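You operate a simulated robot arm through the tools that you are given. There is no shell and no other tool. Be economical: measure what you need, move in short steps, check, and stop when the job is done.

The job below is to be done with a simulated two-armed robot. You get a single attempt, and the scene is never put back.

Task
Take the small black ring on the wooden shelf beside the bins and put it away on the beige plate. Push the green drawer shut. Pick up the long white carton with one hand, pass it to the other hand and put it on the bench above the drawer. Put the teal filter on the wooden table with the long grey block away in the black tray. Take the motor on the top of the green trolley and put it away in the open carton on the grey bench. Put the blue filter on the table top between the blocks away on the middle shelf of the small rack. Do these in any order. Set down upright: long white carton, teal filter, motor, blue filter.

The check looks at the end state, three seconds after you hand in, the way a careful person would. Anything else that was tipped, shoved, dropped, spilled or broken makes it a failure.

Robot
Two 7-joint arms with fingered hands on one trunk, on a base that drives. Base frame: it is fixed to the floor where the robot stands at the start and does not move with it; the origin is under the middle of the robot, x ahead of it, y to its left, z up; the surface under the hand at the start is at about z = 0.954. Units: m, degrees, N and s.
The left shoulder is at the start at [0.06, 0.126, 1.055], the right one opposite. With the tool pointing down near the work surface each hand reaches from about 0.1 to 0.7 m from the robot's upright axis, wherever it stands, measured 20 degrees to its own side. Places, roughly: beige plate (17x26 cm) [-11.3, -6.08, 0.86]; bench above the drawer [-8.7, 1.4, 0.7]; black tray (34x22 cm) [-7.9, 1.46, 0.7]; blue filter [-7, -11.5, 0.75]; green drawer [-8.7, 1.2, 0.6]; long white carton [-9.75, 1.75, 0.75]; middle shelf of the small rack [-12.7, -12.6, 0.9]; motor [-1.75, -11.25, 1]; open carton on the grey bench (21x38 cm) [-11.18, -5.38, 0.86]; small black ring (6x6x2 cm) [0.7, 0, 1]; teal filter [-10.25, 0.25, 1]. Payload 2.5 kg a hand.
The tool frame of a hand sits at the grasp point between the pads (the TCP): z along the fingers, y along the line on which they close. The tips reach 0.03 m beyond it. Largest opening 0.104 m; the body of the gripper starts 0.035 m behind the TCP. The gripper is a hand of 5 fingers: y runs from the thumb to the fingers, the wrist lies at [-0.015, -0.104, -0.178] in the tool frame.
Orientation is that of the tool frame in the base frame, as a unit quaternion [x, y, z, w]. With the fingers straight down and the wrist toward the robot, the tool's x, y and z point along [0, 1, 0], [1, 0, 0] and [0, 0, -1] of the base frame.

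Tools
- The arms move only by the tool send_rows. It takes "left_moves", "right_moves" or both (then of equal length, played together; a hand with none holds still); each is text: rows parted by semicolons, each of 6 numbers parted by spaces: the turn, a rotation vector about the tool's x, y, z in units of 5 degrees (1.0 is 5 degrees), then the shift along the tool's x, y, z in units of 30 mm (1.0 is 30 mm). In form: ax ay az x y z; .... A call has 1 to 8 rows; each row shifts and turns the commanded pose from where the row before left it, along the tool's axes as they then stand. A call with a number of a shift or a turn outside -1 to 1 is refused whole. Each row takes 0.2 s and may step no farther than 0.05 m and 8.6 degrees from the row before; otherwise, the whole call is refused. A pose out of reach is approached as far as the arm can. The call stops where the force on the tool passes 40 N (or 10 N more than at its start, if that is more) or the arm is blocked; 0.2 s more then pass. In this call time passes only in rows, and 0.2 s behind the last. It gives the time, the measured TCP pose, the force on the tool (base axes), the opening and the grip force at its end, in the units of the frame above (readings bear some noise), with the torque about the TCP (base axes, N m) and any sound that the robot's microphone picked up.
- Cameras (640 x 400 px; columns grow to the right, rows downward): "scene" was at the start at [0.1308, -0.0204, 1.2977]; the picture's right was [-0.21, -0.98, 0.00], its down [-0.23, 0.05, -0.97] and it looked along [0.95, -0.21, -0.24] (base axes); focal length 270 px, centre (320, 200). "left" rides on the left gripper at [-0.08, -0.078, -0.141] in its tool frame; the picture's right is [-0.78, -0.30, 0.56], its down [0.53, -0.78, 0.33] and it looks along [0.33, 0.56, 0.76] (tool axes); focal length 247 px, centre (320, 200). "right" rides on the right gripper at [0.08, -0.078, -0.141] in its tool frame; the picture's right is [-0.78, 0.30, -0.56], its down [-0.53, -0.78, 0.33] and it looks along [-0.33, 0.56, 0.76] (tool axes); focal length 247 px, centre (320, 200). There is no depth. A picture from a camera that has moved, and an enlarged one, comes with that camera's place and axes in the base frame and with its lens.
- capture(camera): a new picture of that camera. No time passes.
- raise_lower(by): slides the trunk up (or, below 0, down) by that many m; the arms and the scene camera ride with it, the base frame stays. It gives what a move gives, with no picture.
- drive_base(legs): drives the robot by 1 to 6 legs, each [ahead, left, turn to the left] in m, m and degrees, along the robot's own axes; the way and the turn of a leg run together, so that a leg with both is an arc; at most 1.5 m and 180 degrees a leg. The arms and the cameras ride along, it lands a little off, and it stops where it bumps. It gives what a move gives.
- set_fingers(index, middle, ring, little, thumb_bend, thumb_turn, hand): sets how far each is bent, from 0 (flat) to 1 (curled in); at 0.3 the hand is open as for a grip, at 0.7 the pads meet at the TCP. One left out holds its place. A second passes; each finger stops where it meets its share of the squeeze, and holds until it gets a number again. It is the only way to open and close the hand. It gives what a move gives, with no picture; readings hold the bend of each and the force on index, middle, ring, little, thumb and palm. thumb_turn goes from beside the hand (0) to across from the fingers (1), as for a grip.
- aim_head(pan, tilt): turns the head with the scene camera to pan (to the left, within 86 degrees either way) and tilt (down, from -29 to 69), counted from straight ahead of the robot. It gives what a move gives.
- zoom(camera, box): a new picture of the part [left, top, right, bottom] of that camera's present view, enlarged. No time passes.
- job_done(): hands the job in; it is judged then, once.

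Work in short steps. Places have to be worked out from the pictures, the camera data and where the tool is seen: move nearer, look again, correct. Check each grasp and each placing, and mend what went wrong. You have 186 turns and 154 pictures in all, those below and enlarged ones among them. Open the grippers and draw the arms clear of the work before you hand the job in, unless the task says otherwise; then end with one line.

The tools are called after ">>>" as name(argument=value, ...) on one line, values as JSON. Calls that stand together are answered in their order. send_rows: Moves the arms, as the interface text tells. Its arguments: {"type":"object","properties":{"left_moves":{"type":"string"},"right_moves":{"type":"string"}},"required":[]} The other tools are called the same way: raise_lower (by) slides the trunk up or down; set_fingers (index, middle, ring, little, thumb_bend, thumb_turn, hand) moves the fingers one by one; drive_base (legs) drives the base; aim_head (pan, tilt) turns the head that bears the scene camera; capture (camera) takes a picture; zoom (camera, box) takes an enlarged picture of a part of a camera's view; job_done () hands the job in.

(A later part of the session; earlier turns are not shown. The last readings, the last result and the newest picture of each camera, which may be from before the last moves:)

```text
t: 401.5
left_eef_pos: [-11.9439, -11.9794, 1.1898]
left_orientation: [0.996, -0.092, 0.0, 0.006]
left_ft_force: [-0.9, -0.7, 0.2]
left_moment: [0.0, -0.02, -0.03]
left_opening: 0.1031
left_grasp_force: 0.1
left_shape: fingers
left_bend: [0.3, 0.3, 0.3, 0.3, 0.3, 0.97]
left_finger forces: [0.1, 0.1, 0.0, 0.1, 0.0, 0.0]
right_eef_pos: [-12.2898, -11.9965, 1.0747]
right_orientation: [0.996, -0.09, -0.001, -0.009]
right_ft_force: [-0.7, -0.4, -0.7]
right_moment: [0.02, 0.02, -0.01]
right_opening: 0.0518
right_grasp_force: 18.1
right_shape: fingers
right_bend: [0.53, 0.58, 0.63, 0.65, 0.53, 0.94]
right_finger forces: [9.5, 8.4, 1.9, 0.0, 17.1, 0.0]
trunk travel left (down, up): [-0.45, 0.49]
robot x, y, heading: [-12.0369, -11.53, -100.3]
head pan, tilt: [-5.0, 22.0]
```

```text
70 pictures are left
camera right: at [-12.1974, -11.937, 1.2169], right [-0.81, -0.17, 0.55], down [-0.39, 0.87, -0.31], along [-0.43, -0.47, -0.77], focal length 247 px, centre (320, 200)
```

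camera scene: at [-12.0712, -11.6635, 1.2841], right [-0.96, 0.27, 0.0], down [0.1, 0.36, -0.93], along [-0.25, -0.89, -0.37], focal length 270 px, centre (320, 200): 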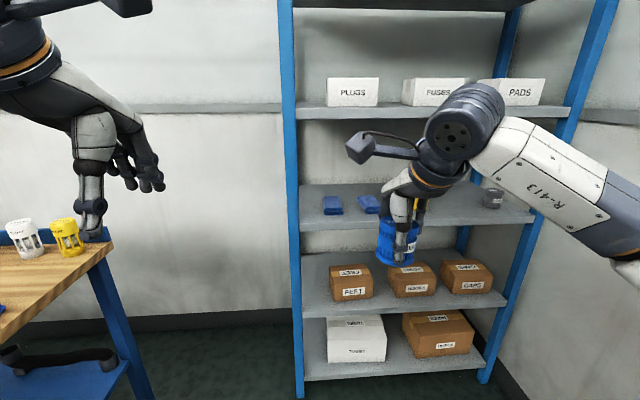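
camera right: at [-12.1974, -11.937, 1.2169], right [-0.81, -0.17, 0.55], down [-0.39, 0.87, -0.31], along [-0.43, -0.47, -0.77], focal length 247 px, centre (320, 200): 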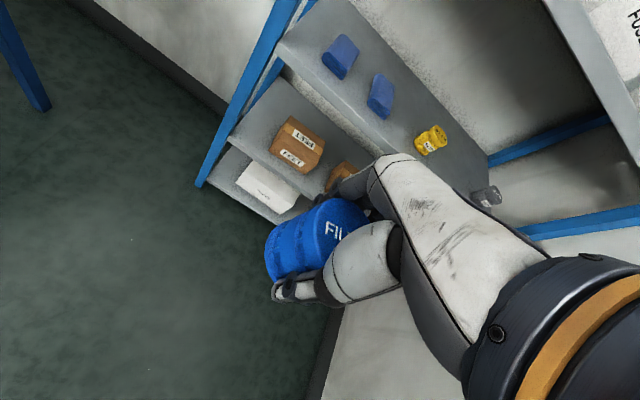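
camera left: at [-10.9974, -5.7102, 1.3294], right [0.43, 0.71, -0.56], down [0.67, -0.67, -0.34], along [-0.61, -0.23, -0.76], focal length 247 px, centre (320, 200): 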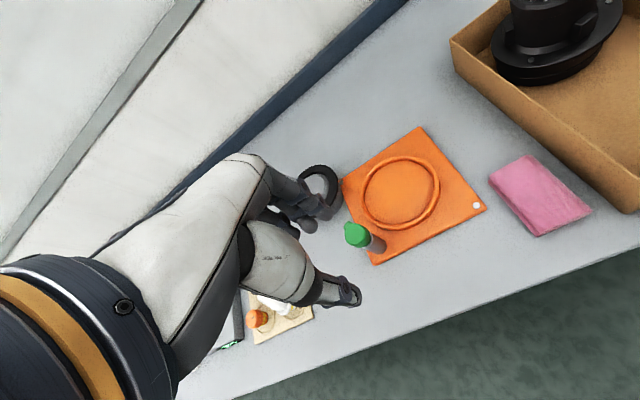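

Clear frontal view: the middle shelf holds two blue bits, a yellow item and a grey one, with a free gap at the right around x=-12.82. I tuck both hands in first, then move closer.

>>> send_rows(right_moves="0 0 0 0 -1 0; 0 0 0 0 -1 0; 0 0 0 0 -1 0; 0 0 0 0 -1 0; 0 0 0 0 -1 0", left_moves="0 0 0 0 -1 0; 0 0 0 0 -1 0; 0 0 0 0 -1 0; 0 0 0 0 -1 0; 0 0 0 0 -1 0")

>>> drive_base(legs=[[0.36, -0.32, 1]])

>>> aim_head(pan=-15, tilt=25)

>>> capture(camera="scene")

>>> capture(camera="right")

```text
t: 402.7
left_eef_pos: [-11.9155, -11.8311, 1.189]
left_orientation: [0.996, -0.091, 0.0, 0.006]
left_ft_force: [0.4, -0.3, 0.1]
left_moment: [0.03, -0.02, -0.01]
left_opening: 0.1032
left_grasp_force: 0.0
left_shape: fingers
left_bend: [0.3, 0.3, 0.3, 0.3, 0.3, 0.97]
left_finger forces: [0.1, 0.0, 0.0, 0.0, 0.0, 0.0]
right_eef_pos: [-12.2624, -11.8484, 1.0762]
right_orientation: [0.996, -0.09, -0.002, -0.011]
right_ft_force: [0.2, 0.0, -0.2]
right_moment: [0.02, 0.02, 0.01]
right_opening: 0.0521
right_grasp_force: 18.3
right_shape: fingers
right_bend: [0.53, 0.58, 0.63, 0.65, 0.53, 0.94]
right_finger forces: [9.5, 8.3, 1.9, 0.0, 17.2, 0.0]
trunk travel left (down, up): [-0.45, 0.49]
robot x, y, heading: [-12.0373, -11.534, -100.4]
head pan, tilt: [-5.0, 22.0]
```

```text
t: 405.5
left_eef_pos: [-12.2928, -12.1235, 1.1877]
left_orientation: [0.996, -0.09, 0.0, 0.005]
left_ft_force: [0.5, -0.9, 0.3]
left_moment: [0.02, -0.01, 0.01]
left_opening: 0.1032
left_grasp_force: 0.0
left_shape: fingers
left_bend: [0.3, 0.3, 0.3, 0.3, 0.3, 0.97]
left_finger forces: [0.1, 0.0, 0.0, 0.0, 0.0, 0.0]
right_eef_pos: [-12.6406, -12.1397, 1.0765]
right_orientation: [0.996, -0.087, -0.001, -0.011]
right_ft_force: [-0.2, 0.5, -0.6]
right_moment: [-0.01, -0.01, -0.01]
right_opening: 0.052
right_grasp_force: 18.5
right_shape: fingers
right_bend: [0.53, 0.58, 0.63, 0.65, 0.53, 0.94]
right_finger forces: [9.5, 8.4, 1.9, 0.0, 17.1, 0.0]
trunk travel left (down, up): [-0.45, 0.49]
robot x, y, heading: [-12.4199, -11.8278, -100.4]
head pan, tilt: [-5.0, 22.0]
```

```text
t: 406.3
left_eef_pos: [-12.295, -12.123, 1.1879]
left_orientation: [0.996, -0.09, 0.0, 0.004]
left_ft_force: [0.3, 0.7, 0.3]
left_moment: [-0.06, 0.03, 0.03]
left_opening: 0.103
left_grasp_force: 0.1
left_shape: fingers
left_bend: [0.3, 0.3, 0.3, 0.3, 0.3, 0.97]
left_finger forces: [0.0, 0.1, 0.0, 0.0, 0.0, 0.0]
right_eef_pos: [-12.6406, -12.1389, 1.0746]
right_orientation: [0.996, -0.087, -0.002, -0.011]
right_ft_force: [0.0, 0.8, 0.2]
right_moment: [-0.02, 0.0, 0.0]
right_opening: 0.052
right_grasp_force: 18.5
right_shape: fingers
right_bend: [0.53, 0.58, 0.63, 0.65, 0.53, 0.94]
right_finger forces: [9.5, 8.2, 1.9, 0.0, 17.1, 0.1]
trunk travel left (down, up): [-0.45, 0.49]
robot x, y, heading: [-12.4183, -11.8268, -100.3]
head pan, tilt: [-15.0, 25.0]
```

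```text
69 pictures are left
camera scene: at [-12.4639, -11.9483, 1.2792], right [-0.9, 0.43, 0.0], down [0.18, 0.38, -0.91], along [-0.39, -0.82, -0.42], focal length 270 px, centre (320, 200)
```

scene: 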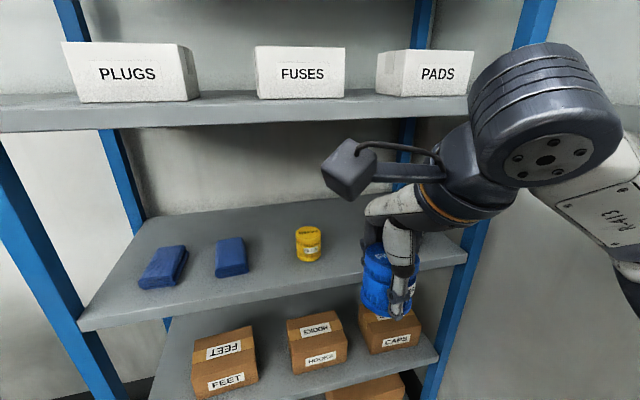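

```text
68 pictures are left
camera right: at [-12.5485, -12.08, 1.2185], right [-0.81, -0.17, 0.56], down [-0.39, 0.86, -0.31], along [-0.43, -0.47, -0.77], focal length 247 px, centre (320, 200)
```

right: 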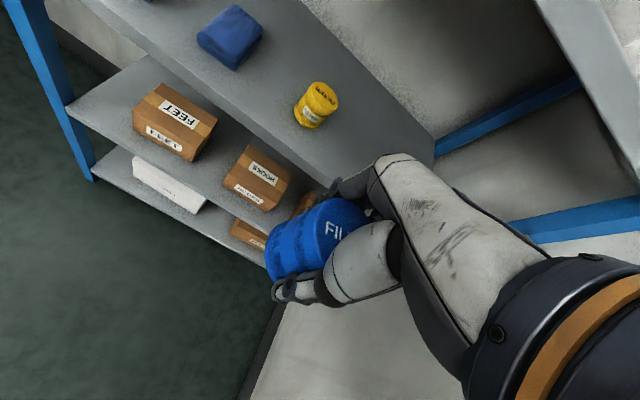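

I zoom on the held filter to check whether it tilts in the hand.

>>> zoom(camera="scene", box=[300, 180, 480, 340])

```text
2.50 times, centred on (390, 260) of scene
camera zoom: at [-12.4639, -11.9483, 1.2792], right [-0.9, 0.43, 0.0], down [0.18, 0.38, -0.91], along [-0.39, -0.82, -0.42], focal length 674 px, centre (145, 50)
```

zoom: 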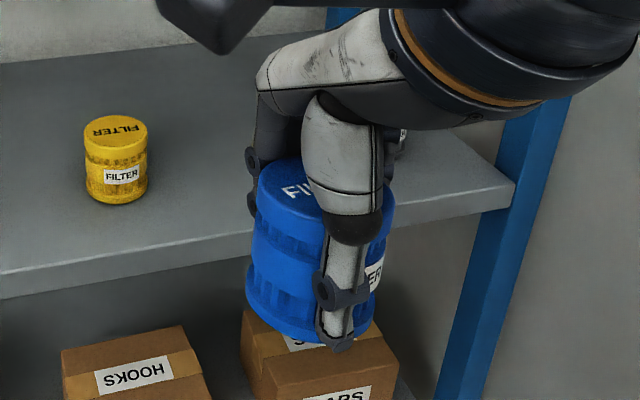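

The filter is upright in the hand. I move a bit nearer, lower the hand to shelf height outside the rack, and sidestep to line up with the free gap right of the yellow filter.

>>> drive_base(legs=[[0.07, -0.05, 0]])

>>> send_rows(right_moves="0 0 0 -0.6 0 1; 0 0 0 -0.6 0 1; 0 0 0 -0.7 0 0.9; 0 0 0 -0.7 0 0.4; 0 0 0 -0.7 0 0")

>>> aim_head(pan=-25, tilt=25)

>>> capture(camera="scene")

>>> capture(camera="right")

```text
t: 407.4
left_eef_pos: [-12.3557, -12.1857, 1.188]
left_orientation: [0.996, -0.091, 0.0, 0.006]
left_ft_force: [-1.1, -0.7, 0.6]
left_moment: [0.05, -0.01, -0.03]
left_opening: 0.103
left_grasp_force: 0.0
left_shape: fingers
left_bend: [0.3, 0.3, 0.3, 0.3, 0.3, 0.97]
left_finger forces: [0.0, 0.1, 0.0, 0.0, 0.0, 0.0]
right_eef_pos: [-12.7025, -12.2008, 1.076]
right_orientation: [0.996, -0.088, -0.002, -0.011]
right_ft_force: [0.7, -0.1, -0.3]
right_moment: [0.04, -0.02, -0.01]
right_opening: 0.052
right_grasp_force: 18.3
right_shape: fingers
right_bend: [0.53, 0.58, 0.63, 0.65, 0.53, 0.94]
right_finger forces: [9.6, 8.3, 1.8, 0.1, 17.0, 0.1]
trunk travel left (down, up): [-0.45, 0.49]
robot x, y, heading: [-12.4776, -11.8872, -100.8]
head pan, tilt: [-15.0, 25.0]
```

```text
t: 408.6
left_eef_pos: [-12.3549, -12.1845, 1.1879]
left_orientation: [0.996, -0.091, 0.0, 0.005]
left_ft_force: [-0.4, -0.1, 0.1]
left_moment: [0.02, 0.03, 0.03]
left_opening: 0.1032
left_grasp_force: 0.1
left_shape: fingers
left_bend: [0.3, 0.3, 0.3, 0.3, 0.3, 0.97]
left_finger forces: [0.0, 0.0, 0.0, 0.1, 0.0, 0.0]
right_eef_pos: [-12.8024, -12.1804, 0.9782]
right_orientation: [0.996, -0.088, -0.003, -0.01]
right_ft_force: [0.9, -0.7, -1.6]
right_moment: [0.0, -0.01, -0.01]
right_opening: 0.0518
right_grasp_force: 18.6
right_shape: fingers
right_bend: [0.53, 0.58, 0.63, 0.65, 0.53, 0.95]
right_finger forces: [9.4, 8.4, 2.0, 0.0, 17.0, 0.1]
trunk travel left (down, up): [-0.45, 0.49]
robot x, y, heading: [-12.4805, -11.887, -100.7]
head pan, tilt: [-15.0, 25.0]
```

```text
t: 409.3
left_eef_pos: [-12.3559, -12.1831, 1.1886]
left_orientation: [0.996, -0.091, -0.001, 0.005]
left_ft_force: [0.0, -0.8, 0.3]
left_moment: [-0.03, 0.03, 0.02]
left_opening: 0.1032
left_grasp_force: 0.1
left_shape: fingers
left_bend: [0.3, 0.3, 0.3, 0.3, 0.3, 0.97]
left_finger forces: [0.0, 0.0, 0.0, 0.1, 0.0, 0.0]
right_eef_pos: [-12.8016, -12.1806, 0.978]
right_orientation: [0.996, -0.089, -0.002, -0.01]
right_ft_force: [-0.6, -0.5, -0.6]
right_moment: [0.02, 0.01, 0.02]
right_opening: 0.0519
right_grasp_force: 18.3
right_shape: fingers
right_bend: [0.53, 0.58, 0.63, 0.65, 0.53, 0.95]
right_finger forces: [9.4, 8.4, 2.0, 0.0, 17.0, 0.0]
trunk travel left (down, up): [-0.45, 0.49]
robot x, y, heading: [-12.4798, -11.8856, -100.6]
head pan, tilt: [-25.0, 25.0]
```

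```text
66 pictures are left
camera scene: at [-12.5394, -12.0012, 1.2792], right [-0.81, 0.58, 0.0], down [0.25, 0.34, -0.91], along [-0.53, -0.74, -0.42], focal length 270 px, centre (320, 200)
```

scene: 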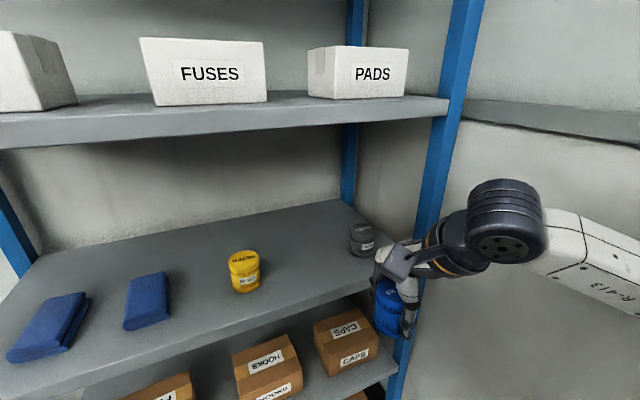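

```text
65 pictures are left
camera right: at [-12.7096, -12.1209, 1.1201], right [-0.81, -0.17, 0.56], down [-0.39, 0.87, -0.31], along [-0.43, -0.47, -0.77], focal length 247 px, centre (320, 200)
```

right: 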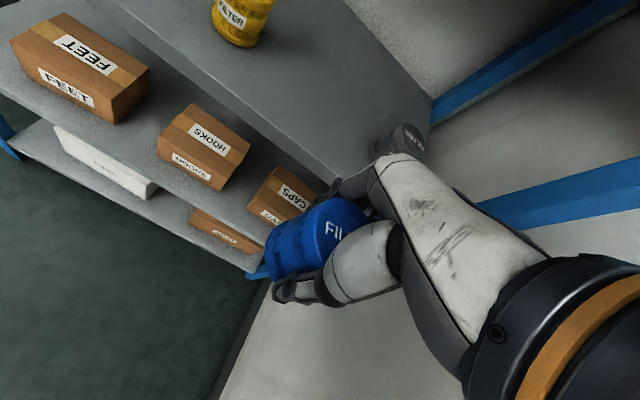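

The free spot between the yellow and grey filters is about (-12.785,-12.35). I move in halfway and check the heights.

>>> send_rows(right_moves="0 0 0 0.5 0.9 0; 0 0 0 0.5 0.9 0; 0 0 0 0.5 0.9 0.1")

>>> capture(camera="scene")

>>> capture(camera="right")

```text
t: 410.1
left_eef_pos: [-12.3566, -12.1847, 1.1877]
left_orientation: [0.996, -0.092, -0.001, 0.005]
left_ft_force: [0.3, -0.6, 0.5]
left_moment: [0.01, 0.02, -0.02]
left_opening: 0.103
left_grasp_force: 0.1
left_shape: fingers
left_bend: [0.3, 0.3, 0.3, 0.3, 0.3, 0.97]
left_finger forces: [0.0, 0.0, 0.0, 0.0, 0.0, 0.0]
right_eef_pos: [-12.7717, -12.2703, 0.9739]
right_orientation: [0.996, -0.089, -0.003, -0.011]
right_ft_force: [-1.2, 0.6, -0.3]
right_moment: [0.01, 0.01, -0.01]
right_opening: 0.0513
right_grasp_force: 18.6
right_shape: fingers
right_bend: [0.53, 0.58, 0.63, 0.65, 0.53, 0.95]
right_finger forces: [9.3, 8.4, 2.0, 0.0, 17.0, 0.0]
trunk travel left (down, up): [-0.45, 0.49]
robot x, y, heading: [-12.4753, -11.89, -100.5]
head pan, tilt: [-25.0, 25.0]
```

```text
64 pictures are left
camera scene: at [-12.5393, -12.0013, 1.2792], right [-0.81, 0.58, 0.0], down [0.25, 0.34, -0.91], along [-0.53, -0.74, -0.42], focal length 270 px, centre (320, 200)
```

scene: 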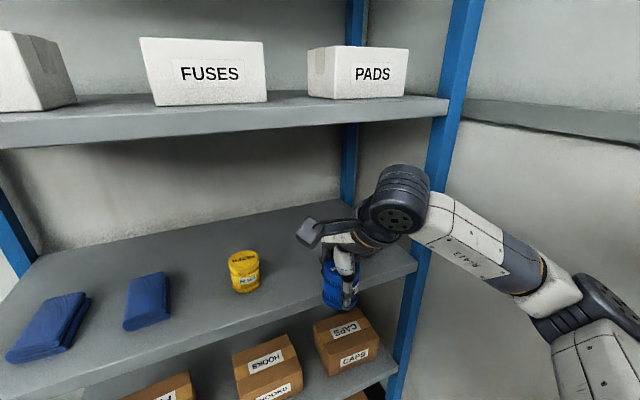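

```text
63 pictures are left
camera right: at [-12.6789, -12.211, 1.1166], right [-0.81, -0.17, 0.56], down [-0.39, 0.87, -0.31], along [-0.43, -0.47, -0.77], focal length 247 px, centre (320, 200)
```

right: 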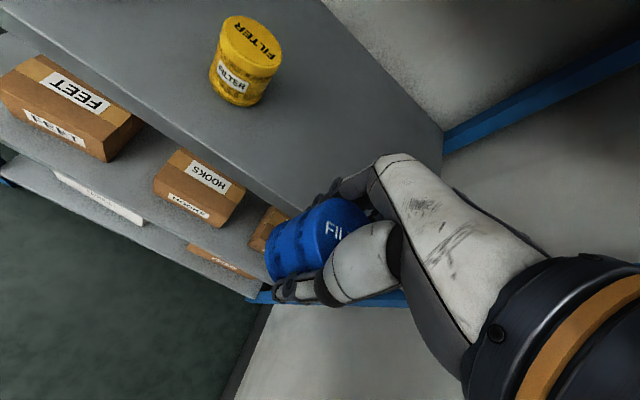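

The shelf surface is at z≈0.907 and the filter bottom at about 0.92, clear of the upper shelf. I slide in the rest of the way.

>>> send_rows(right_moves="0 0 0 0 0.8 0; 0 0 0 0 0.9 0; 0 0 0 0 0.8 0")

>>> send_rows(right_moves="0 0 0 0 0 0.2; 0 0 0 0 0 0.15; 0 0 0 0 0 0.1")

>>> capture(camera="scene")

```text
t: 410.9
left_eef_pos: [-12.3563, -12.1841, 1.1877]
left_orientation: [0.996, -0.091, 0.0, 0.005]
left_ft_force: [0.2, 0.9, 0.1]
left_moment: [0.0, 0.0, 0.0]
left_opening: 0.103
left_grasp_force: 0.2
left_shape: fingers
left_bend: [0.3, 0.3, 0.3, 0.3, 0.3, 0.97]
left_finger forces: [0.0, 0.0, 0.0, 0.0, 0.0, 0.0]
right_eef_pos: [-12.7834, -12.3457, 0.9716]
right_orientation: [0.996, -0.088, -0.002, -0.01]
right_ft_force: [-0.1, -0.5, -0.9]
right_moment: [0.0, 0.03, -0.04]
right_opening: 0.0518
right_grasp_force: 18.8
right_shape: fingers
right_bend: [0.53, 0.58, 0.63, 0.65, 0.53, 0.95]
right_finger forces: [9.4, 8.4, 2.0, 0.1, 17.0, 0.1]
trunk travel left (down, up): [-0.45, 0.49]
robot x, y, heading: [-12.4796, -11.8839, -100.9]
head pan, tilt: [-25.0, 25.0]
```

```text
t: 411.7
left_eef_pos: [-12.3551, -12.1846, 1.187]
left_orientation: [0.996, -0.09, 0.0, 0.005]
left_ft_force: [1.2, -0.7, -0.4]
left_moment: [0.03, 0.0, -0.02]
left_opening: 0.1031
left_grasp_force: 0.0
left_shape: fingers
left_bend: [0.3, 0.3, 0.3, 0.3, 0.3, 0.97]
left_finger forces: [0.0, 0.0, 0.0, 0.0, 0.0, 0.1]
right_eef_pos: [-12.7841, -12.3435, 0.9588]
right_orientation: [0.996, -0.088, -0.003, -0.01]
right_ft_force: [0.8, -0.3, -0.6]
right_moment: [-0.01, 0.04, 0.01]
right_opening: 0.0519
right_grasp_force: 18.5
right_shape: fingers
right_bend: [0.53, 0.58, 0.63, 0.65, 0.53, 0.95]
right_finger forces: [9.4, 8.3, 2.0, 0.0, 16.9, 0.0]
trunk travel left (down, up): [-0.45, 0.49]
robot x, y, heading: [-12.4776, -11.8881, -100.6]
head pan, tilt: [-25.0, 25.0]
```

```text
62 pictures are left
camera scene: at [-12.5395, -12.0011, 1.2792], right [-0.81, 0.58, 0.0], down [0.25, 0.34, -0.91], along [-0.53, -0.74, -0.42], focal length 270 px, centre (320, 200)
```

scene: 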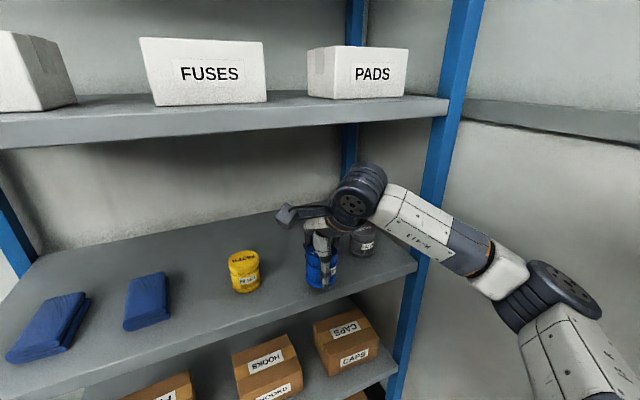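

Filter is over the shelf in the gap. I lower in small steps until contact.

>>> send_rows(right_moves="0 0 0 0 0 0.1; 0 0 0 0 0 0.08; 0 0 0 0 0 0.08; 0 0 0 0 0 0.08")

```text
t: 412.7
left_eef_pos: [-12.3552, -12.1837, 1.189]
left_orientation: [0.996, -0.091, 0.0, 0.005]
left_ft_force: [0.7, 0.3, -1.2]
left_moment: [0.0, -0.04, 0.0]
left_opening: 0.1031
left_grasp_force: 0.1
left_shape: fingers
left_bend: [0.3, 0.3, 0.3, 0.3, 0.3, 0.97]
left_finger forces: [0.0, 0.0, 0.1, 0.0, 0.0, 0.1]
right_eef_pos: [-12.784, -12.3415, 0.9466]
right_orientation: [0.996, -0.089, -0.001, -0.01]
right_ft_force: [0.2, 0.6, -0.3]
right_moment: [0.02, -0.01, 0.02]
right_opening: 0.0519
right_grasp_force: 17.9
right_shape: fingers
right_bend: [0.53, 0.58, 0.63, 0.65, 0.53, 0.95]
right_finger forces: [9.3, 8.4, 2.0, 0.1, 16.8, 0.0]
trunk travel left (down, up): [-0.45, 0.49]
robot x, y, heading: [-12.4769, -11.8881, -100.6]
head pan, tilt: [-25.0, 25.0]
```

>>> send_rows(right_moves="0 0 0 0 0 0.1; 0 0 0 0 0 0.1; 0 0 0 0 0 0.1; 0 0 0 0 0 0.1")

>>> zoom(camera="scene", box=[220, 180, 420, 320])

```text
t: 413.7
left_eef_pos: [-12.3551, -12.1847, 1.1877]
left_orientation: [0.996, -0.09, 0.0, 0.006]
left_ft_force: [0.4, -0.5, 0.4]
left_moment: [0.02, 0.01, -0.02]
left_opening: 0.1029
left_grasp_force: 0.0
left_shape: fingers
left_bend: [0.3, 0.3, 0.3, 0.3, 0.3, 0.97]
left_finger forces: [0.0, 0.0, 0.1, 0.1, 0.1, 0.0]
right_eef_pos: [-12.7839, -12.3411, 0.9374]
right_orientation: [0.996, -0.087, -0.002, -0.01]
right_ft_force: [-0.2, 0.4, -0.5]
right_moment: [-0.01, -0.02, 0.04]
right_opening: 0.0515
right_grasp_force: 18.7
right_shape: fingers
right_bend: [0.53, 0.58, 0.63, 0.65, 0.53, 0.95]
right_finger forces: [9.5, 8.5, 2.1, 0.0, 16.9, 0.0]
trunk travel left (down, up): [-0.45, 0.49]
robot x, y, heading: [-12.477, -11.89, -101.0]
head pan, tilt: [-25.0, 25.0]
```

```text
2.86 times, centred on (320, 250) of scene
camera zoom: at [-12.5395, -12.0011, 1.2792], right [-0.81, 0.58, 0.0], down [0.25, 0.34, -0.91], along [-0.53, -0.74, -0.42], focal length 771 px, centre (320, 57)
```

zoom: 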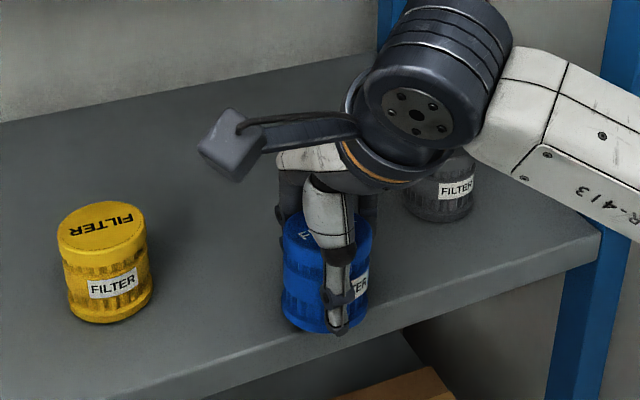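

Nearly down; still no contact force. I continue.

>>> send_rows(right_moves="0 0 0 0 0 0.1; 0 0 0 0 0 0.1; 0 0 0 0 0 0.1; 0 0 0 0 0 0.1; 0 0 0 0 0 0.1")

>>> zoom(camera="scene", box=[220, 180, 420, 320])

```text
t: 414.9
left_eef_pos: [-12.3548, -12.1827, 1.1896]
left_orientation: [0.996, -0.092, -0.001, 0.008]
left_ft_force: [-0.5, -0.1, 0.2]
left_moment: [-0.01, -0.01, -0.01]
left_opening: 0.1029
left_grasp_force: 0.1
left_shape: fingers
left_bend: [0.3, 0.3, 0.3, 0.3, 0.3, 0.97]
left_finger forces: [0.0, 0.0, 0.0, 0.0, 0.0, 0.0]
right_eef_pos: [-12.7844, -12.3415, 0.9264]
right_orientation: [0.996, -0.089, -0.002, -0.005]
right_ft_force: [1.5, 4.4, 19.7]
right_moment: [-0.02, 0.2, -0.05]
right_opening: 0.0518
right_grasp_force: 21.2
right_shape: fingers
right_bend: [0.53, 0.58, 0.64, 0.65, 0.53, 0.94]
right_finger forces: [8.3, 9.6, 2.2, 0.0, 22.8, 0.1]
trunk travel left (down, up): [-0.45, 0.49]
robot x, y, heading: [-12.4797, -11.885, -100.4]
head pan, tilt: [-25.0, 25.0]
```

```text
2.86 times, centred on (320, 250) of scene
camera zoom: at [-12.5382, -11.999, 1.2799], right [-0.81, 0.58, 0.0], down [0.24, 0.34, -0.91], along [-0.53, -0.74, -0.42], focal length 771 px, centre (320, 57)
```

zoom: 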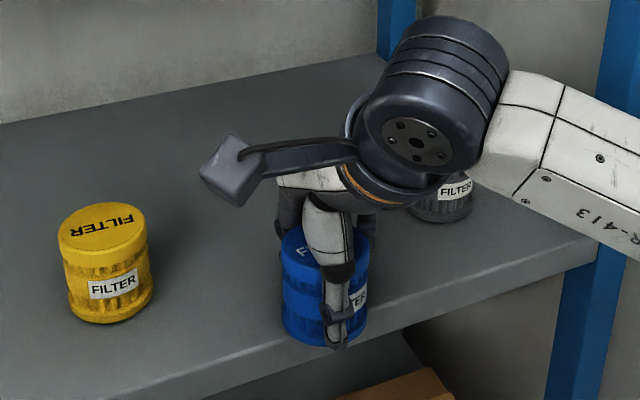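

Contact is at z=0.926, so the shelf is at about 0.873 and its front edge lies further back than I thought; the filter stands too close to the edge. I lift 2 cm, move 8 cm deeper and set down again.

>>> send_rows(right_moves="0 0 0 0 0 -0.5; 0 0 0 0 0 -0.3; 0 0 0 0 0.9 0; 0 0 0 0 0.9 0; 0 0 0 0 0.8 0")

>>> zoom(camera="scene", box=[220, 180, 420, 320])

```text
t: 416.1
left_eef_pos: [-12.3557, -12.1841, 1.1886]
left_orientation: [0.996, -0.091, 0.0, 0.005]
left_ft_force: [0.6, -1.4, 0.3]
left_moment: [0.0, -0.02, 0.03]
left_opening: 0.1032
left_grasp_force: 0.1
left_shape: fingers
left_bend: [0.3, 0.3, 0.3, 0.3, 0.3, 0.97]
left_finger forces: [0.0, 0.0, 0.1, 0.0, 0.0, 0.0]
right_eef_pos: [-12.7996, -12.4189, 0.9422]
right_orientation: [0.996, -0.089, -0.003, -0.011]
right_ft_force: [0.5, -0.9, 0.3]
right_moment: [0.03, -0.03, -0.02]
right_opening: 0.0519
right_grasp_force: 19.3
right_shape: fingers
right_bend: [0.53, 0.58, 0.63, 0.65, 0.53, 0.95]
right_finger forces: [9.8, 8.5, 2.1, 0.0, 17.6, 0.0]
trunk travel left (down, up): [-0.45, 0.49]
robot x, y, heading: [-12.4797, -11.8894, -100.5]
head pan, tilt: [-25.0, 25.0]
```

```text
2.86 times, centred on (320, 250) of scene
camera zoom: at [-12.5394, -12.0013, 1.2792], right [-0.81, 0.58, 0.0], down [0.25, 0.34, -0.91], along [-0.53, -0.74, -0.42], focal length 771 px, centre (320, 57)
```

zoom: 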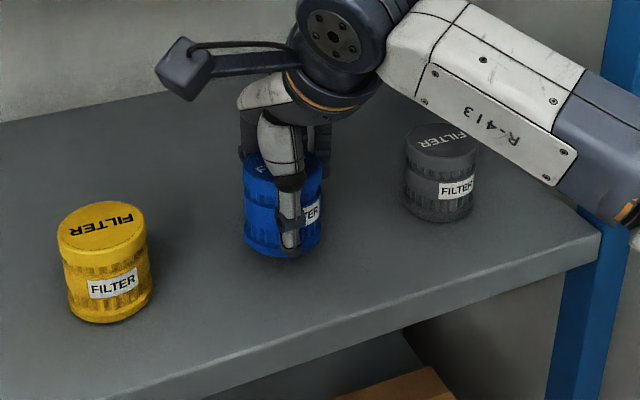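

Now it sits midway between the yellow and grey filters at a similar depth. I lower to contact.

>>> send_rows(right_moves="0 0 0 0 0 0.2; 0 0 0 0 0 0.1; 0 0 0 0 0 0.1; 0 0 0 0 0 0.08; 0 0 0 0 0 0.06")

```text
t: 417.3
left_eef_pos: [-12.3551, -12.1838, 1.1881]
left_orientation: [0.996, -0.091, 0.0, 0.006]
left_ft_force: [1.0, 0.0, -0.1]
left_moment: [0.01, 0.02, -0.01]
left_opening: 0.103
left_grasp_force: 0.1
left_shape: fingers
left_bend: [0.3, 0.3, 0.3, 0.3, 0.3, 0.97]
left_finger forces: [0.1, 0.1, 0.0, 0.1, 0.1, 0.0]
right_eef_pos: [-12.7977, -12.4173, 0.9266]
right_orientation: [0.996, -0.087, -0.001, -0.01]
right_ft_force: [-0.5, -0.1, 2.2]
right_moment: [-0.01, 0.04, 0.0]
right_opening: 0.0516
right_grasp_force: 19.1
right_shape: fingers
right_bend: [0.53, 0.58, 0.63, 0.65, 0.53, 0.95]
right_finger forces: [9.6, 8.7, 2.1, 0.0, 17.8, 0.0]
trunk travel left (down, up): [-0.45, 0.49]
robot x, y, heading: [-12.478, -11.8882, -100.6]
head pan, tilt: [-25.0, 25.0]
```

Touching down (2 N). I release, then lift while tilting the hand so the wrist stays clear of the upper shelf.

>>> send_rows(right_moves="0 0 0 0 0 0.05")

>>> set_fingers(hand="right", index=0.25, middle=0.25, ring=0.25, little=0.3, thumb_bend=0.2)

>>> send_rows(right_moves="0 0 0 0 0 -0.4; 0 0 0 0 0 -0.5; -1 0 0 0 0 -0.4; -1 0 0 0 0 -0.4; -1 0 0 0 0.05 -0.4; -1 0 0 0 0.1 -0.4")

>>> zoom(camera="scene", box=[200, 100, 440, 320])

```text
t: 417.7
left_eef_pos: [-12.3554, -12.1835, 1.1878]
left_orientation: [0.996, -0.09, 0.0, 0.005]
left_ft_force: [-0.4, 0.1, -0.9]
left_moment: [-0.01, 0.03, -0.05]
left_opening: 0.1029
left_grasp_force: 0.1
left_shape: fingers
left_bend: [0.3, 0.3, 0.3, 0.3, 0.3, 0.97]
left_finger forces: [0.0, 0.1, 0.0, 0.0, 0.0, 0.0]
right_eef_pos: [-12.7972, -12.4173, 0.926]
right_orientation: [0.996, -0.089, -0.002, -0.009]
right_ft_force: [-0.2, -0.6, 3.9]
right_moment: [-0.05, 0.05, 0.01]
right_opening: 0.0518
right_grasp_force: 20.3
right_shape: fingers
right_bend: [0.53, 0.58, 0.63, 0.65, 0.53, 0.95]
right_finger forces: [9.8, 8.9, 2.2, 0.1, 17.9, 0.1]
trunk travel left (down, up): [-0.45, 0.49]
robot x, y, heading: [-12.4786, -11.8903, -100.6]
head pan, tilt: [-25.0, 25.0]
```

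```text
t: 418.7
left_eef_pos: [-12.3565, -12.1847, 1.1878]
left_orientation: [0.996, -0.091, 0.0, 0.005]
left_ft_force: [0.4, 0.0, 0.4]
left_moment: [0.01, -0.01, 0.01]
left_opening: 0.103
left_grasp_force: 0.1
left_shape: fingers
left_bend: [0.3, 0.3, 0.3, 0.3, 0.3, 0.97]
left_finger forces: [0.1, 0.1, 0.1, 0.0, 0.0, 0.1]
right_eef_pos: [-12.797, -12.4174, 0.9246]
right_orientation: [0.996, -0.09, -0.002, -0.011]
right_ft_force: [0.2, -0.1, -0.5]
right_moment: [0.04, -0.02, 0.0]
right_opening: 0.1179
right_grasp_force: 0.1
right_shape: fingers
right_bend: [0.25, 0.25, 0.25, 0.3, 0.2, 0.97]
right_finger forces: [0.0, 0.0, 0.0, 0.0, 0.1, 0.0]
trunk travel left (down, up): [-0.45, 0.49]
robot x, y, heading: [-12.4779, -11.8891, -100.6]
head pan, tilt: [-25.0, 25.0]
```

```text
t: 420.1
left_eef_pos: [-12.3549, -12.1853, 1.1885]
left_orientation: [0.996, -0.09, 0.0, 0.005]
left_ft_force: [0.2, 0.6, -0.6]
left_moment: [-0.02, -0.01, -0.02]
left_opening: 0.1029
left_grasp_force: 0.0
left_shape: fingers
left_bend: [0.3, 0.3, 0.3, 0.3, 0.3, 0.97]
left_finger forces: [0.1, 0.0, 0.0, 0.0, 0.0, 0.0]
right_eef_pos: [-12.7971, -12.4183, 1.0016]
right_orientation: [0.983, -0.087, -0.017, 0.163]
right_ft_force: [0.0, 0.4, 0.2]
right_moment: [-0.04, 0.01, 0.01]
right_opening: 0.1182
right_grasp_force: 0.0
right_shape: fingers
right_bend: [0.25, 0.25, 0.25, 0.3, 0.2, 0.97]
right_finger forces: [0.0, 0.1, 0.1, 0.0, 0.0, 0.1]
trunk travel left (down, up): [-0.45, 0.49]
robot x, y, heading: [-12.4799, -11.8854, -100.7]
head pan, tilt: [-25.0, 25.0]
```

```text
1.82 times, centred on (320, 210) of scene
camera zoom: at [-12.5394, -12.0011, 1.2792], right [-0.81, 0.58, 0.0], down [0.25, 0.34, -0.91], along [-0.53, -0.74, -0.42], focal length 490 px, centre (320, 182)
```

zoom: 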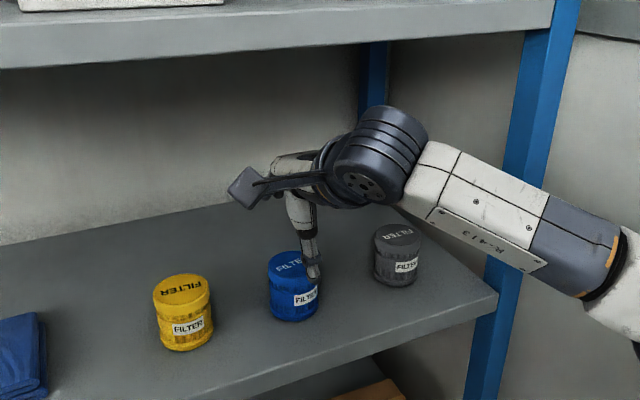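

The filter stands upright and there is still room above. I raise 3 cm more, then draw straight back.

>>> send_rows(right_moves="0 0 0 0 0.2 -0.5; 0 0 0 0 0.2 -0.5; 0 0 0 0 -0.9 -0.35; 0 0 0 0 -0.95 -0.35; 0 0 0 0 -0.95 -0.35; 0 0 0 0 -0.95 -0.35; 0 0 0 0 -0.95 -0.35; 0 0 0 0 -0.95 -0.35")

>>> capture(camera="scene")

```text
t: 421.9
left_eef_pos: [-12.355, -12.1842, 1.1886]
left_orientation: [0.996, -0.091, -0.001, 0.005]
left_ft_force: [0.4, 0.1, 0.4]
left_moment: [-0.02, 0.01, 0.0]
left_opening: 0.1029
left_grasp_force: 0.1
left_shape: fingers
left_bend: [0.3, 0.3, 0.3, 0.3, 0.3, 0.97]
left_finger forces: [0.1, 0.0, 0.1, 0.0, 0.0, 0.0]
right_eef_pos: [-12.7668, -12.2421, 1.039]
right_orientation: [0.983, -0.087, -0.018, 0.162]
right_ft_force: [0.1, 0.4, -0.7]
right_moment: [-0.01, 0.01, 0.0]
right_opening: 0.1184
right_grasp_force: 0.1
right_shape: fingers
right_bend: [0.25, 0.25, 0.25, 0.3, 0.2, 0.97]
right_finger forces: [0.0, 0.1, 0.1, 0.1, 0.0, 0.0]
trunk travel left (down, up): [-0.45, 0.49]
robot x, y, heading: [-12.4757, -11.8835, -100.7]
head pan, tilt: [-25.0, 25.0]
```

```text
57 pictures are left
camera scene: at [-12.5394, -12.0009, 1.2792], right [-0.81, 0.58, 0.0], down [0.25, 0.34, -0.91], along [-0.53, -0.74, -0.42], focal length 270 px, centre (320, 200)
```

scene: 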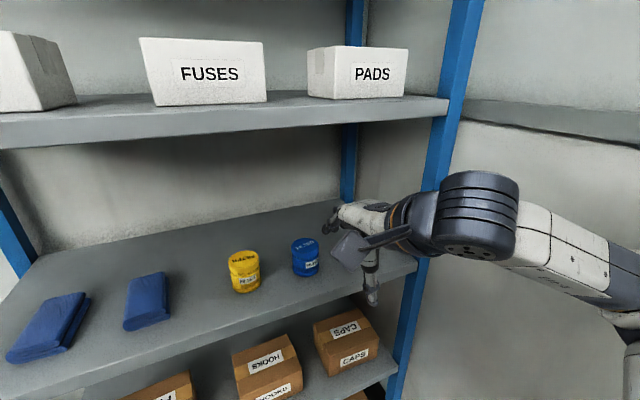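

The blue filter stands on the middle shelf between its kin. I level the right hand, back away, turn north and head up the west aisle.

>>> send_rows(right_moves="1 0 0 0 -0.3 -0.5; 1 0 0 0 0 -0.5; 1 0 0 0 0 -0.5; 0.9 0 0 0 0 -0.5")

>>> drive_base(legs=[[-0.4, 0.6, 0], [0, 0, -169], [0.3, -1.4, 0], [0.3, -0.8, 0], [1.45, 0, 0], [1.45, 0, 0]])

>>> drive_base(legs=[[1.45, 0, 0], [1.4, 0, 0]])

>>> aim_head(pan=0, tilt=10)

>>> capture(camera="scene")

```text
t: 422.9
left_eef_pos: [-12.3557, -12.1851, 1.1892]
left_orientation: [0.996, -0.091, 0.0, 0.005]
left_ft_force: [0.4, 0.8, -0.5]
left_moment: [-0.04, 0.03, 0.02]
left_opening: 0.1031
left_grasp_force: 0.0
left_shape: fingers
left_bend: [0.3, 0.3, 0.3, 0.3, 0.3, 0.97]
left_finger forces: [0.0, 0.0, 0.1, 0.0, 0.0, 0.1]
right_eef_pos: [-12.7616, -12.2223, 1.0943]
right_orientation: [0.996, -0.088, -0.003, -0.008]
right_ft_force: [0.1, -0.1, 0.2]
right_moment: [0.01, -0.01, 0.02]
right_opening: 0.1184
right_grasp_force: 0.0
right_shape: fingers
right_bend: [0.25, 0.25, 0.25, 0.3, 0.2, 0.97]
right_finger forces: [0.0, 0.1, 0.0, 0.0, 0.0, 0.1]
trunk travel left (down, up): [-0.45, 0.49]
robot x, y, heading: [-12.4758, -11.8875, -100.9]
head pan, tilt: [-25.0, 25.0]
```

```text
t: 458.4
left_eef_pos: [-9.813, -7.7664, 1.1878]
left_orientation: [0.002, 1.0, 0.005, 0.0]
left_ft_force: [-0.5, 0.9, 0.1]
left_moment: [0.02, 0.0, 0.02]
left_opening: 0.1029
left_grasp_force: 0.0
left_shape: fingers
left_bend: [0.3, 0.3, 0.3, 0.3, 0.3, 0.97]
left_finger forces: [0.0, 0.1, 0.1, 0.0, 0.1, 0.1]
right_eef_pos: [-9.4203, -7.6584, 1.0942]
right_orientation: [0.0, 1.0, -0.006, 0.003]
right_ft_force: [-0.2, -0.4, 0.4]
right_moment: [-0.02, 0.01, -0.03]
right_opening: 0.1183
right_grasp_force: 0.1
right_shape: fingers
right_bend: [0.25, 0.25, 0.25, 0.3, 0.2, 0.97]
right_finger forces: [0.1, 0.0, 0.0, 0.1, 0.0, 0.1]
trunk travel left (down, up): [-0.45, 0.49]
robot x, y, heading: [-9.6357, -8.036, 89.7]
head pan, tilt: [-25.0, 25.0]
```

```text
t: 472.3
left_eef_pos: [-9.6966, -4.8974, 1.1877]
left_orientation: [0.03, 1.0, 0.005, 0.0]
left_ft_force: [-0.6, 0.9, 0.7]
left_moment: [-0.04, 0.01, 0.02]
left_opening: 0.1032
left_grasp_force: 0.1
left_shape: fingers
left_bend: [0.3, 0.3, 0.3, 0.3, 0.3, 0.97]
left_finger forces: [0.0, 0.0, 0.0, 0.1, 0.0, 0.1]
right_eef_pos: [-9.2991, -4.8088, 1.0939]
right_orientation: [0.028, 1.0, -0.006, 0.003]
right_ft_force: [0.5, -0.7, -0.2]
right_moment: [-0.01, 0.02, 0.03]
right_opening: 0.1185
right_grasp_force: 0.1
right_shape: fingers
right_bend: [0.25, 0.25, 0.25, 0.3, 0.2, 0.97]
right_finger forces: [0.0, 0.0, 0.0, 0.1, 0.0, 0.0]
trunk travel left (down, up): [-0.45, 0.49]
robot x, y, heading: [-9.5373, -5.1785, 86.3]
head pan, tilt: [-25.0, 25.0]
```

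```text
t: 473.1
left_eef_pos: [-9.697, -4.897, 1.1878]
left_orientation: [0.03, 1.0, 0.005, 0.001]
left_ft_force: [-0.2, -0.3, -1.5]
left_moment: [0.01, 0.02, -0.02]
left_opening: 0.1029
left_grasp_force: 0.0
left_shape: fingers
left_bend: [0.3, 0.3, 0.3, 0.3, 0.3, 0.97]
left_finger forces: [0.0, 0.1, 0.0, 0.0, 0.0, 0.0]
right_eef_pos: [-9.2978, -4.8096, 1.0943]
right_orientation: [0.028, 1.0, -0.006, 0.002]
right_ft_force: [0.2, 1.0, -0.6]
right_moment: [0.04, 0.0, -0.01]
right_opening: 0.1183
right_grasp_force: 0.0
right_shape: fingers
right_bend: [0.25, 0.25, 0.25, 0.3, 0.2, 0.97]
right_finger forces: [0.1, 0.0, 0.0, 0.1, 0.1, 0.0]
trunk travel left (down, up): [-0.45, 0.49]
robot x, y, heading: [-9.5369, -5.1798, 86.4]
head pan, tilt: [0.0, 10.0]
```

```text
56 pictures are left
camera scene: at [-9.5313, -5.0462, 1.3035], right [1.0, -0.06, 0.0], down [-0.01, -0.17, -0.98], along [0.06, 0.98, -0.17], focal length 270 px, centre (320, 200)
```

scene: 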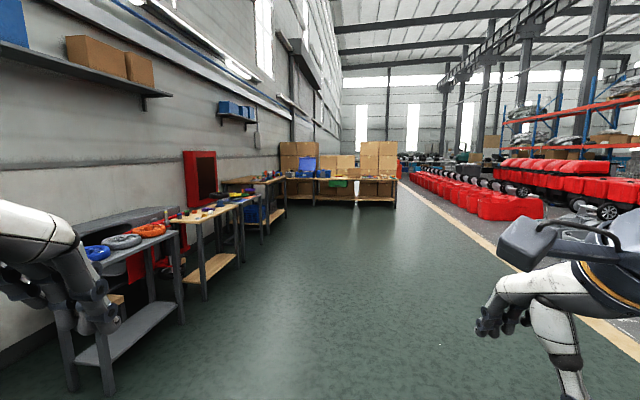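

I can see long tables ahead near y≈1.3 and smaller ones along the west wall. I drive 3.8 m further north.

>>> drive_base(legs=[[1.45, -0.05, 3.6], [1.45, -0.1, 0], [0.9, -0.1, 0]])

>>> aim_head(pan=12, tilt=15)

>>> capture(camera="scene")

```text
t: 491.4
left_eef_pos: [-9.4696, -1.1353, 1.189]
left_orientation: [-0.006, 1.0, 0.005, -0.001]
left_ft_force: [-1.1, 0.2, 0.2]
left_moment: [0.0, -0.01, 0.01]
left_opening: 0.1032
left_grasp_force: 0.1
left_shape: fingers
left_bend: [0.3, 0.3, 0.3, 0.3, 0.3, 0.97]
left_finger forces: [0.1, 0.0, 0.0, 0.0, 0.1, 0.1]
right_eef_pos: [-9.0798, -1.0184, 1.0943]
right_orientation: [-0.008, 1.0, -0.005, 0.003]
right_ft_force: [0.8, 0.4, 0.1]
right_moment: [-0.05, -0.02, 0.02]
right_opening: 0.1184
right_grasp_force: 0.0
right_shape: fingers
right_bend: [0.25, 0.25, 0.25, 0.3, 0.2, 0.97]
right_finger forces: [0.0, 0.1, 0.0, 0.0, 0.0, 0.1]
trunk travel left (down, up): [-0.45, 0.49]
robot x, y, heading: [-9.2933, -1.4009, 90.7]
head pan, tilt: [0.0, 10.0]
```

```text
t: 492.1
left_eef_pos: [-9.4697, -1.135, 1.1881]
left_orientation: [-0.006, 1.0, 0.005, 0.0]
left_ft_force: [0.2, 0.5, 0.0]
left_moment: [-0.01, -0.02, 0.02]
left_opening: 0.103
left_grasp_force: 0.1
left_shape: fingers
left_bend: [0.3, 0.3, 0.3, 0.3, 0.3, 0.97]
left_finger forces: [0.1, 0.1, 0.0, 0.0, 0.0, 0.0]
right_eef_pos: [-9.0783, -1.02, 1.0922]
right_orientation: [-0.009, 1.0, -0.006, 0.003]
right_ft_force: [0.0, -0.4, 0.1]
right_moment: [0.0, -0.01, 0.02]
right_opening: 0.1187
right_grasp_force: 0.1
right_shape: fingers
right_bend: [0.25, 0.25, 0.25, 0.3, 0.2, 0.97]
right_finger forces: [0.1, 0.0, 0.0, 0.0, 0.1, 0.0]
trunk travel left (down, up): [-0.45, 0.49]
robot x, y, heading: [-9.2933, -1.4081, 90.5]
head pan, tilt: [12.0, 15.0]
```

```text
55 pictures are left
camera scene: at [-9.3128, -1.274, 1.2955], right [0.98, 0.22, 0.0], down [0.06, -0.25, -0.97], along [-0.21, 0.94, -0.26], focal length 270 px, centre (320, 200)
```

scene: 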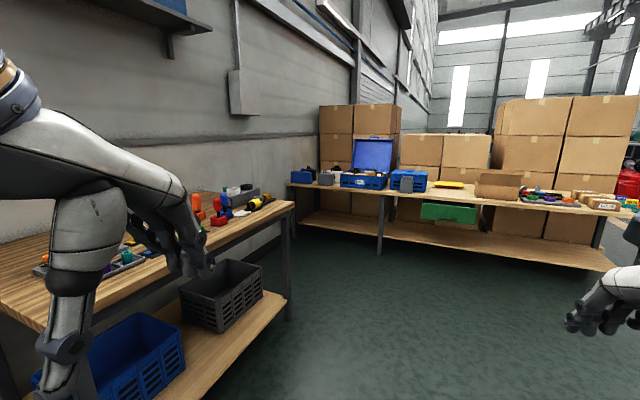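

I see the green drawer under the bench and the wooden table with the grey block on the left. I zoom on each.

>>> zoom(camera="scene", box=[280, 130, 640, 290])

>>> zoom(camera="scene", box=[100, 160, 310, 290])

```text
1.78 times, centred on (460, 210) of scene
camera zoom: at [-9.3128, -1.274, 1.2955], right [0.98, 0.22, 0.0], down [0.06, -0.25, -0.97], along [-0.21, 0.94, -0.26], focal length 480 px, centre (71, 182)
```

zoom: 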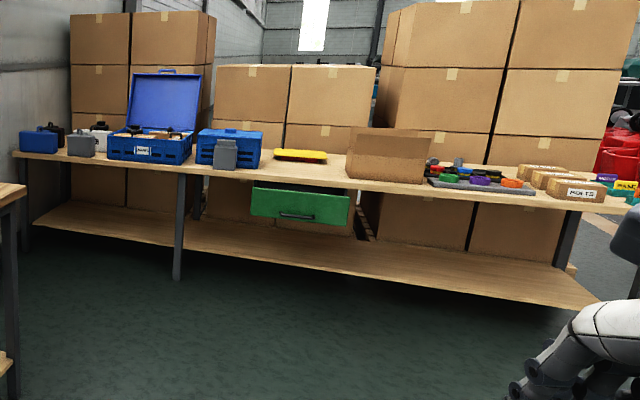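

```text
3.05 times, centred on (205, 225) of scene
camera zoom: at [-9.3128, -1.274, 1.2955], right [0.98, 0.22, 0.0], down [0.06, -0.25, -0.97], along [-0.21, 0.94, -0.26], focal length 822 px, centre (670, 124)
```

zoom: 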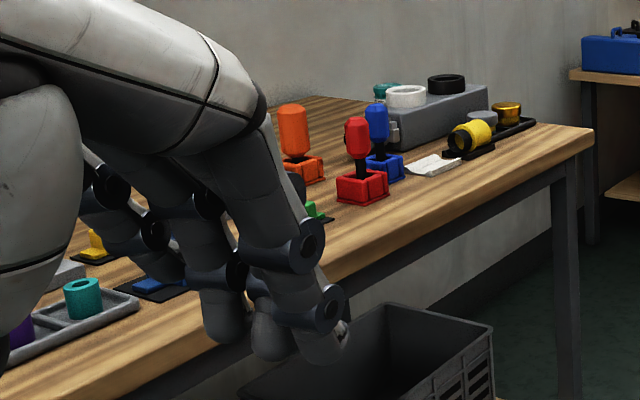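

The teal filter stands beside the grey block on the wooden table, around (-10.25,0.25). I drive alongside the table's east edge and face it.

>>> drive_base(legs=[[1.45, 0.0, 0], [0, 0, 89.5]])

>>> aim_head(pan=-12, tilt=25)

>>> capture(camera="scene")

```text
t: 502.9
left_eef_pos: [-9.5514, -0.1867, 1.1877]
left_orientation: [-0.703, 0.712, 0.004, -0.006]
left_ft_force: [0.1, -0.4, 1.3]
left_moment: [-0.02, 0.01, 0.02]
left_opening: 0.103
left_grasp_force: 0.0
left_shape: fingers
left_bend: [0.3, 0.3, 0.3, 0.3, 0.3, 0.97]
left_finger forces: [0.0, 0.0, 0.0, 0.1, 0.0, 0.0]
right_eef_pos: [-9.6587, 0.2069, 1.0928]
right_orientation: [-0.705, 0.71, -0.003, 0.006]
right_ft_force: [0.0, 0.3, 0.6]
right_moment: [0.01, 0.01, -0.03]
right_opening: 0.1185
right_grasp_force: 0.0
right_shape: fingers
right_bend: [0.25, 0.25, 0.25, 0.3, 0.2, 0.97]
right_finger forces: [0.0, 0.0, 0.0, 0.1, 0.0, 0.0]
trunk travel left (down, up): [-0.45, 0.49]
robot x, y, heading: [-9.2804, -0.0162, 179.2]
head pan, tilt: [12.0, 15.0]
```

```text
t: 503.8
left_eef_pos: [-9.5514, -0.1879, 1.1884]
left_orientation: [-0.703, 0.711, 0.005, -0.005]
left_ft_force: [-0.1, 0.5, 0.7]
left_moment: [-0.01, -0.02, 0.03]
left_opening: 0.1031
left_grasp_force: 0.0
left_shape: fingers
left_bend: [0.3, 0.3, 0.3, 0.3, 0.3, 0.97]
left_finger forces: [0.0, 0.0, 0.0, 0.0, 0.1, 0.0]
right_eef_pos: [-9.6572, 0.2068, 1.094]
right_orientation: [-0.705, 0.709, -0.002, 0.006]
right_ft_force: [-0.7, 0.0, 0.4]
right_moment: [0.01, 0.03, 0.02]
right_opening: 0.1185
right_grasp_force: 0.1
right_shape: fingers
right_bend: [0.25, 0.25, 0.25, 0.3, 0.2, 0.97]
right_finger forces: [0.0, 0.0, 0.0, 0.0, 0.1, 0.1]
trunk travel left (down, up): [-0.45, 0.49]
robot x, y, heading: [-9.2787, -0.0169, 178.9]
head pan, tilt: [-12.0, 25.0]
```

```text
52 pictures are left
camera scene: at [-9.4091, 0.005, 1.2793], right [0.22, 0.98, 0.0], down [0.41, -0.09, -0.91], along [-0.88, 0.2, -0.42], focal length 270 px, centre (320, 200)
```

scene: 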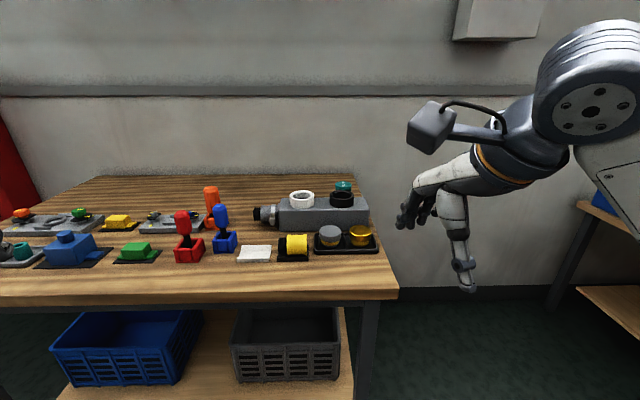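

Zoom to see how the teal filter stands relative to the grey block.

>>> zoom(camera="scene", box=[240, 150, 400, 280])

```text
3.08 times, centred on (320, 215) of scene
camera zoom: at [-9.4091, 0.005, 1.2793], right [0.22, 0.98, 0.0], down [0.41, -0.09, -0.91], along [-0.88, 0.2, -0.42], focal length 830 px, centre (320, 154)
```

zoom: 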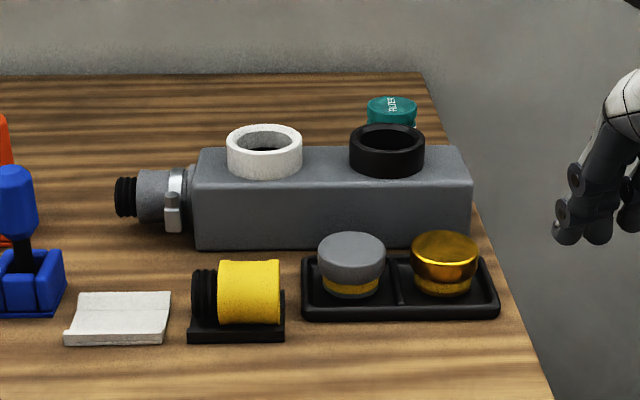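

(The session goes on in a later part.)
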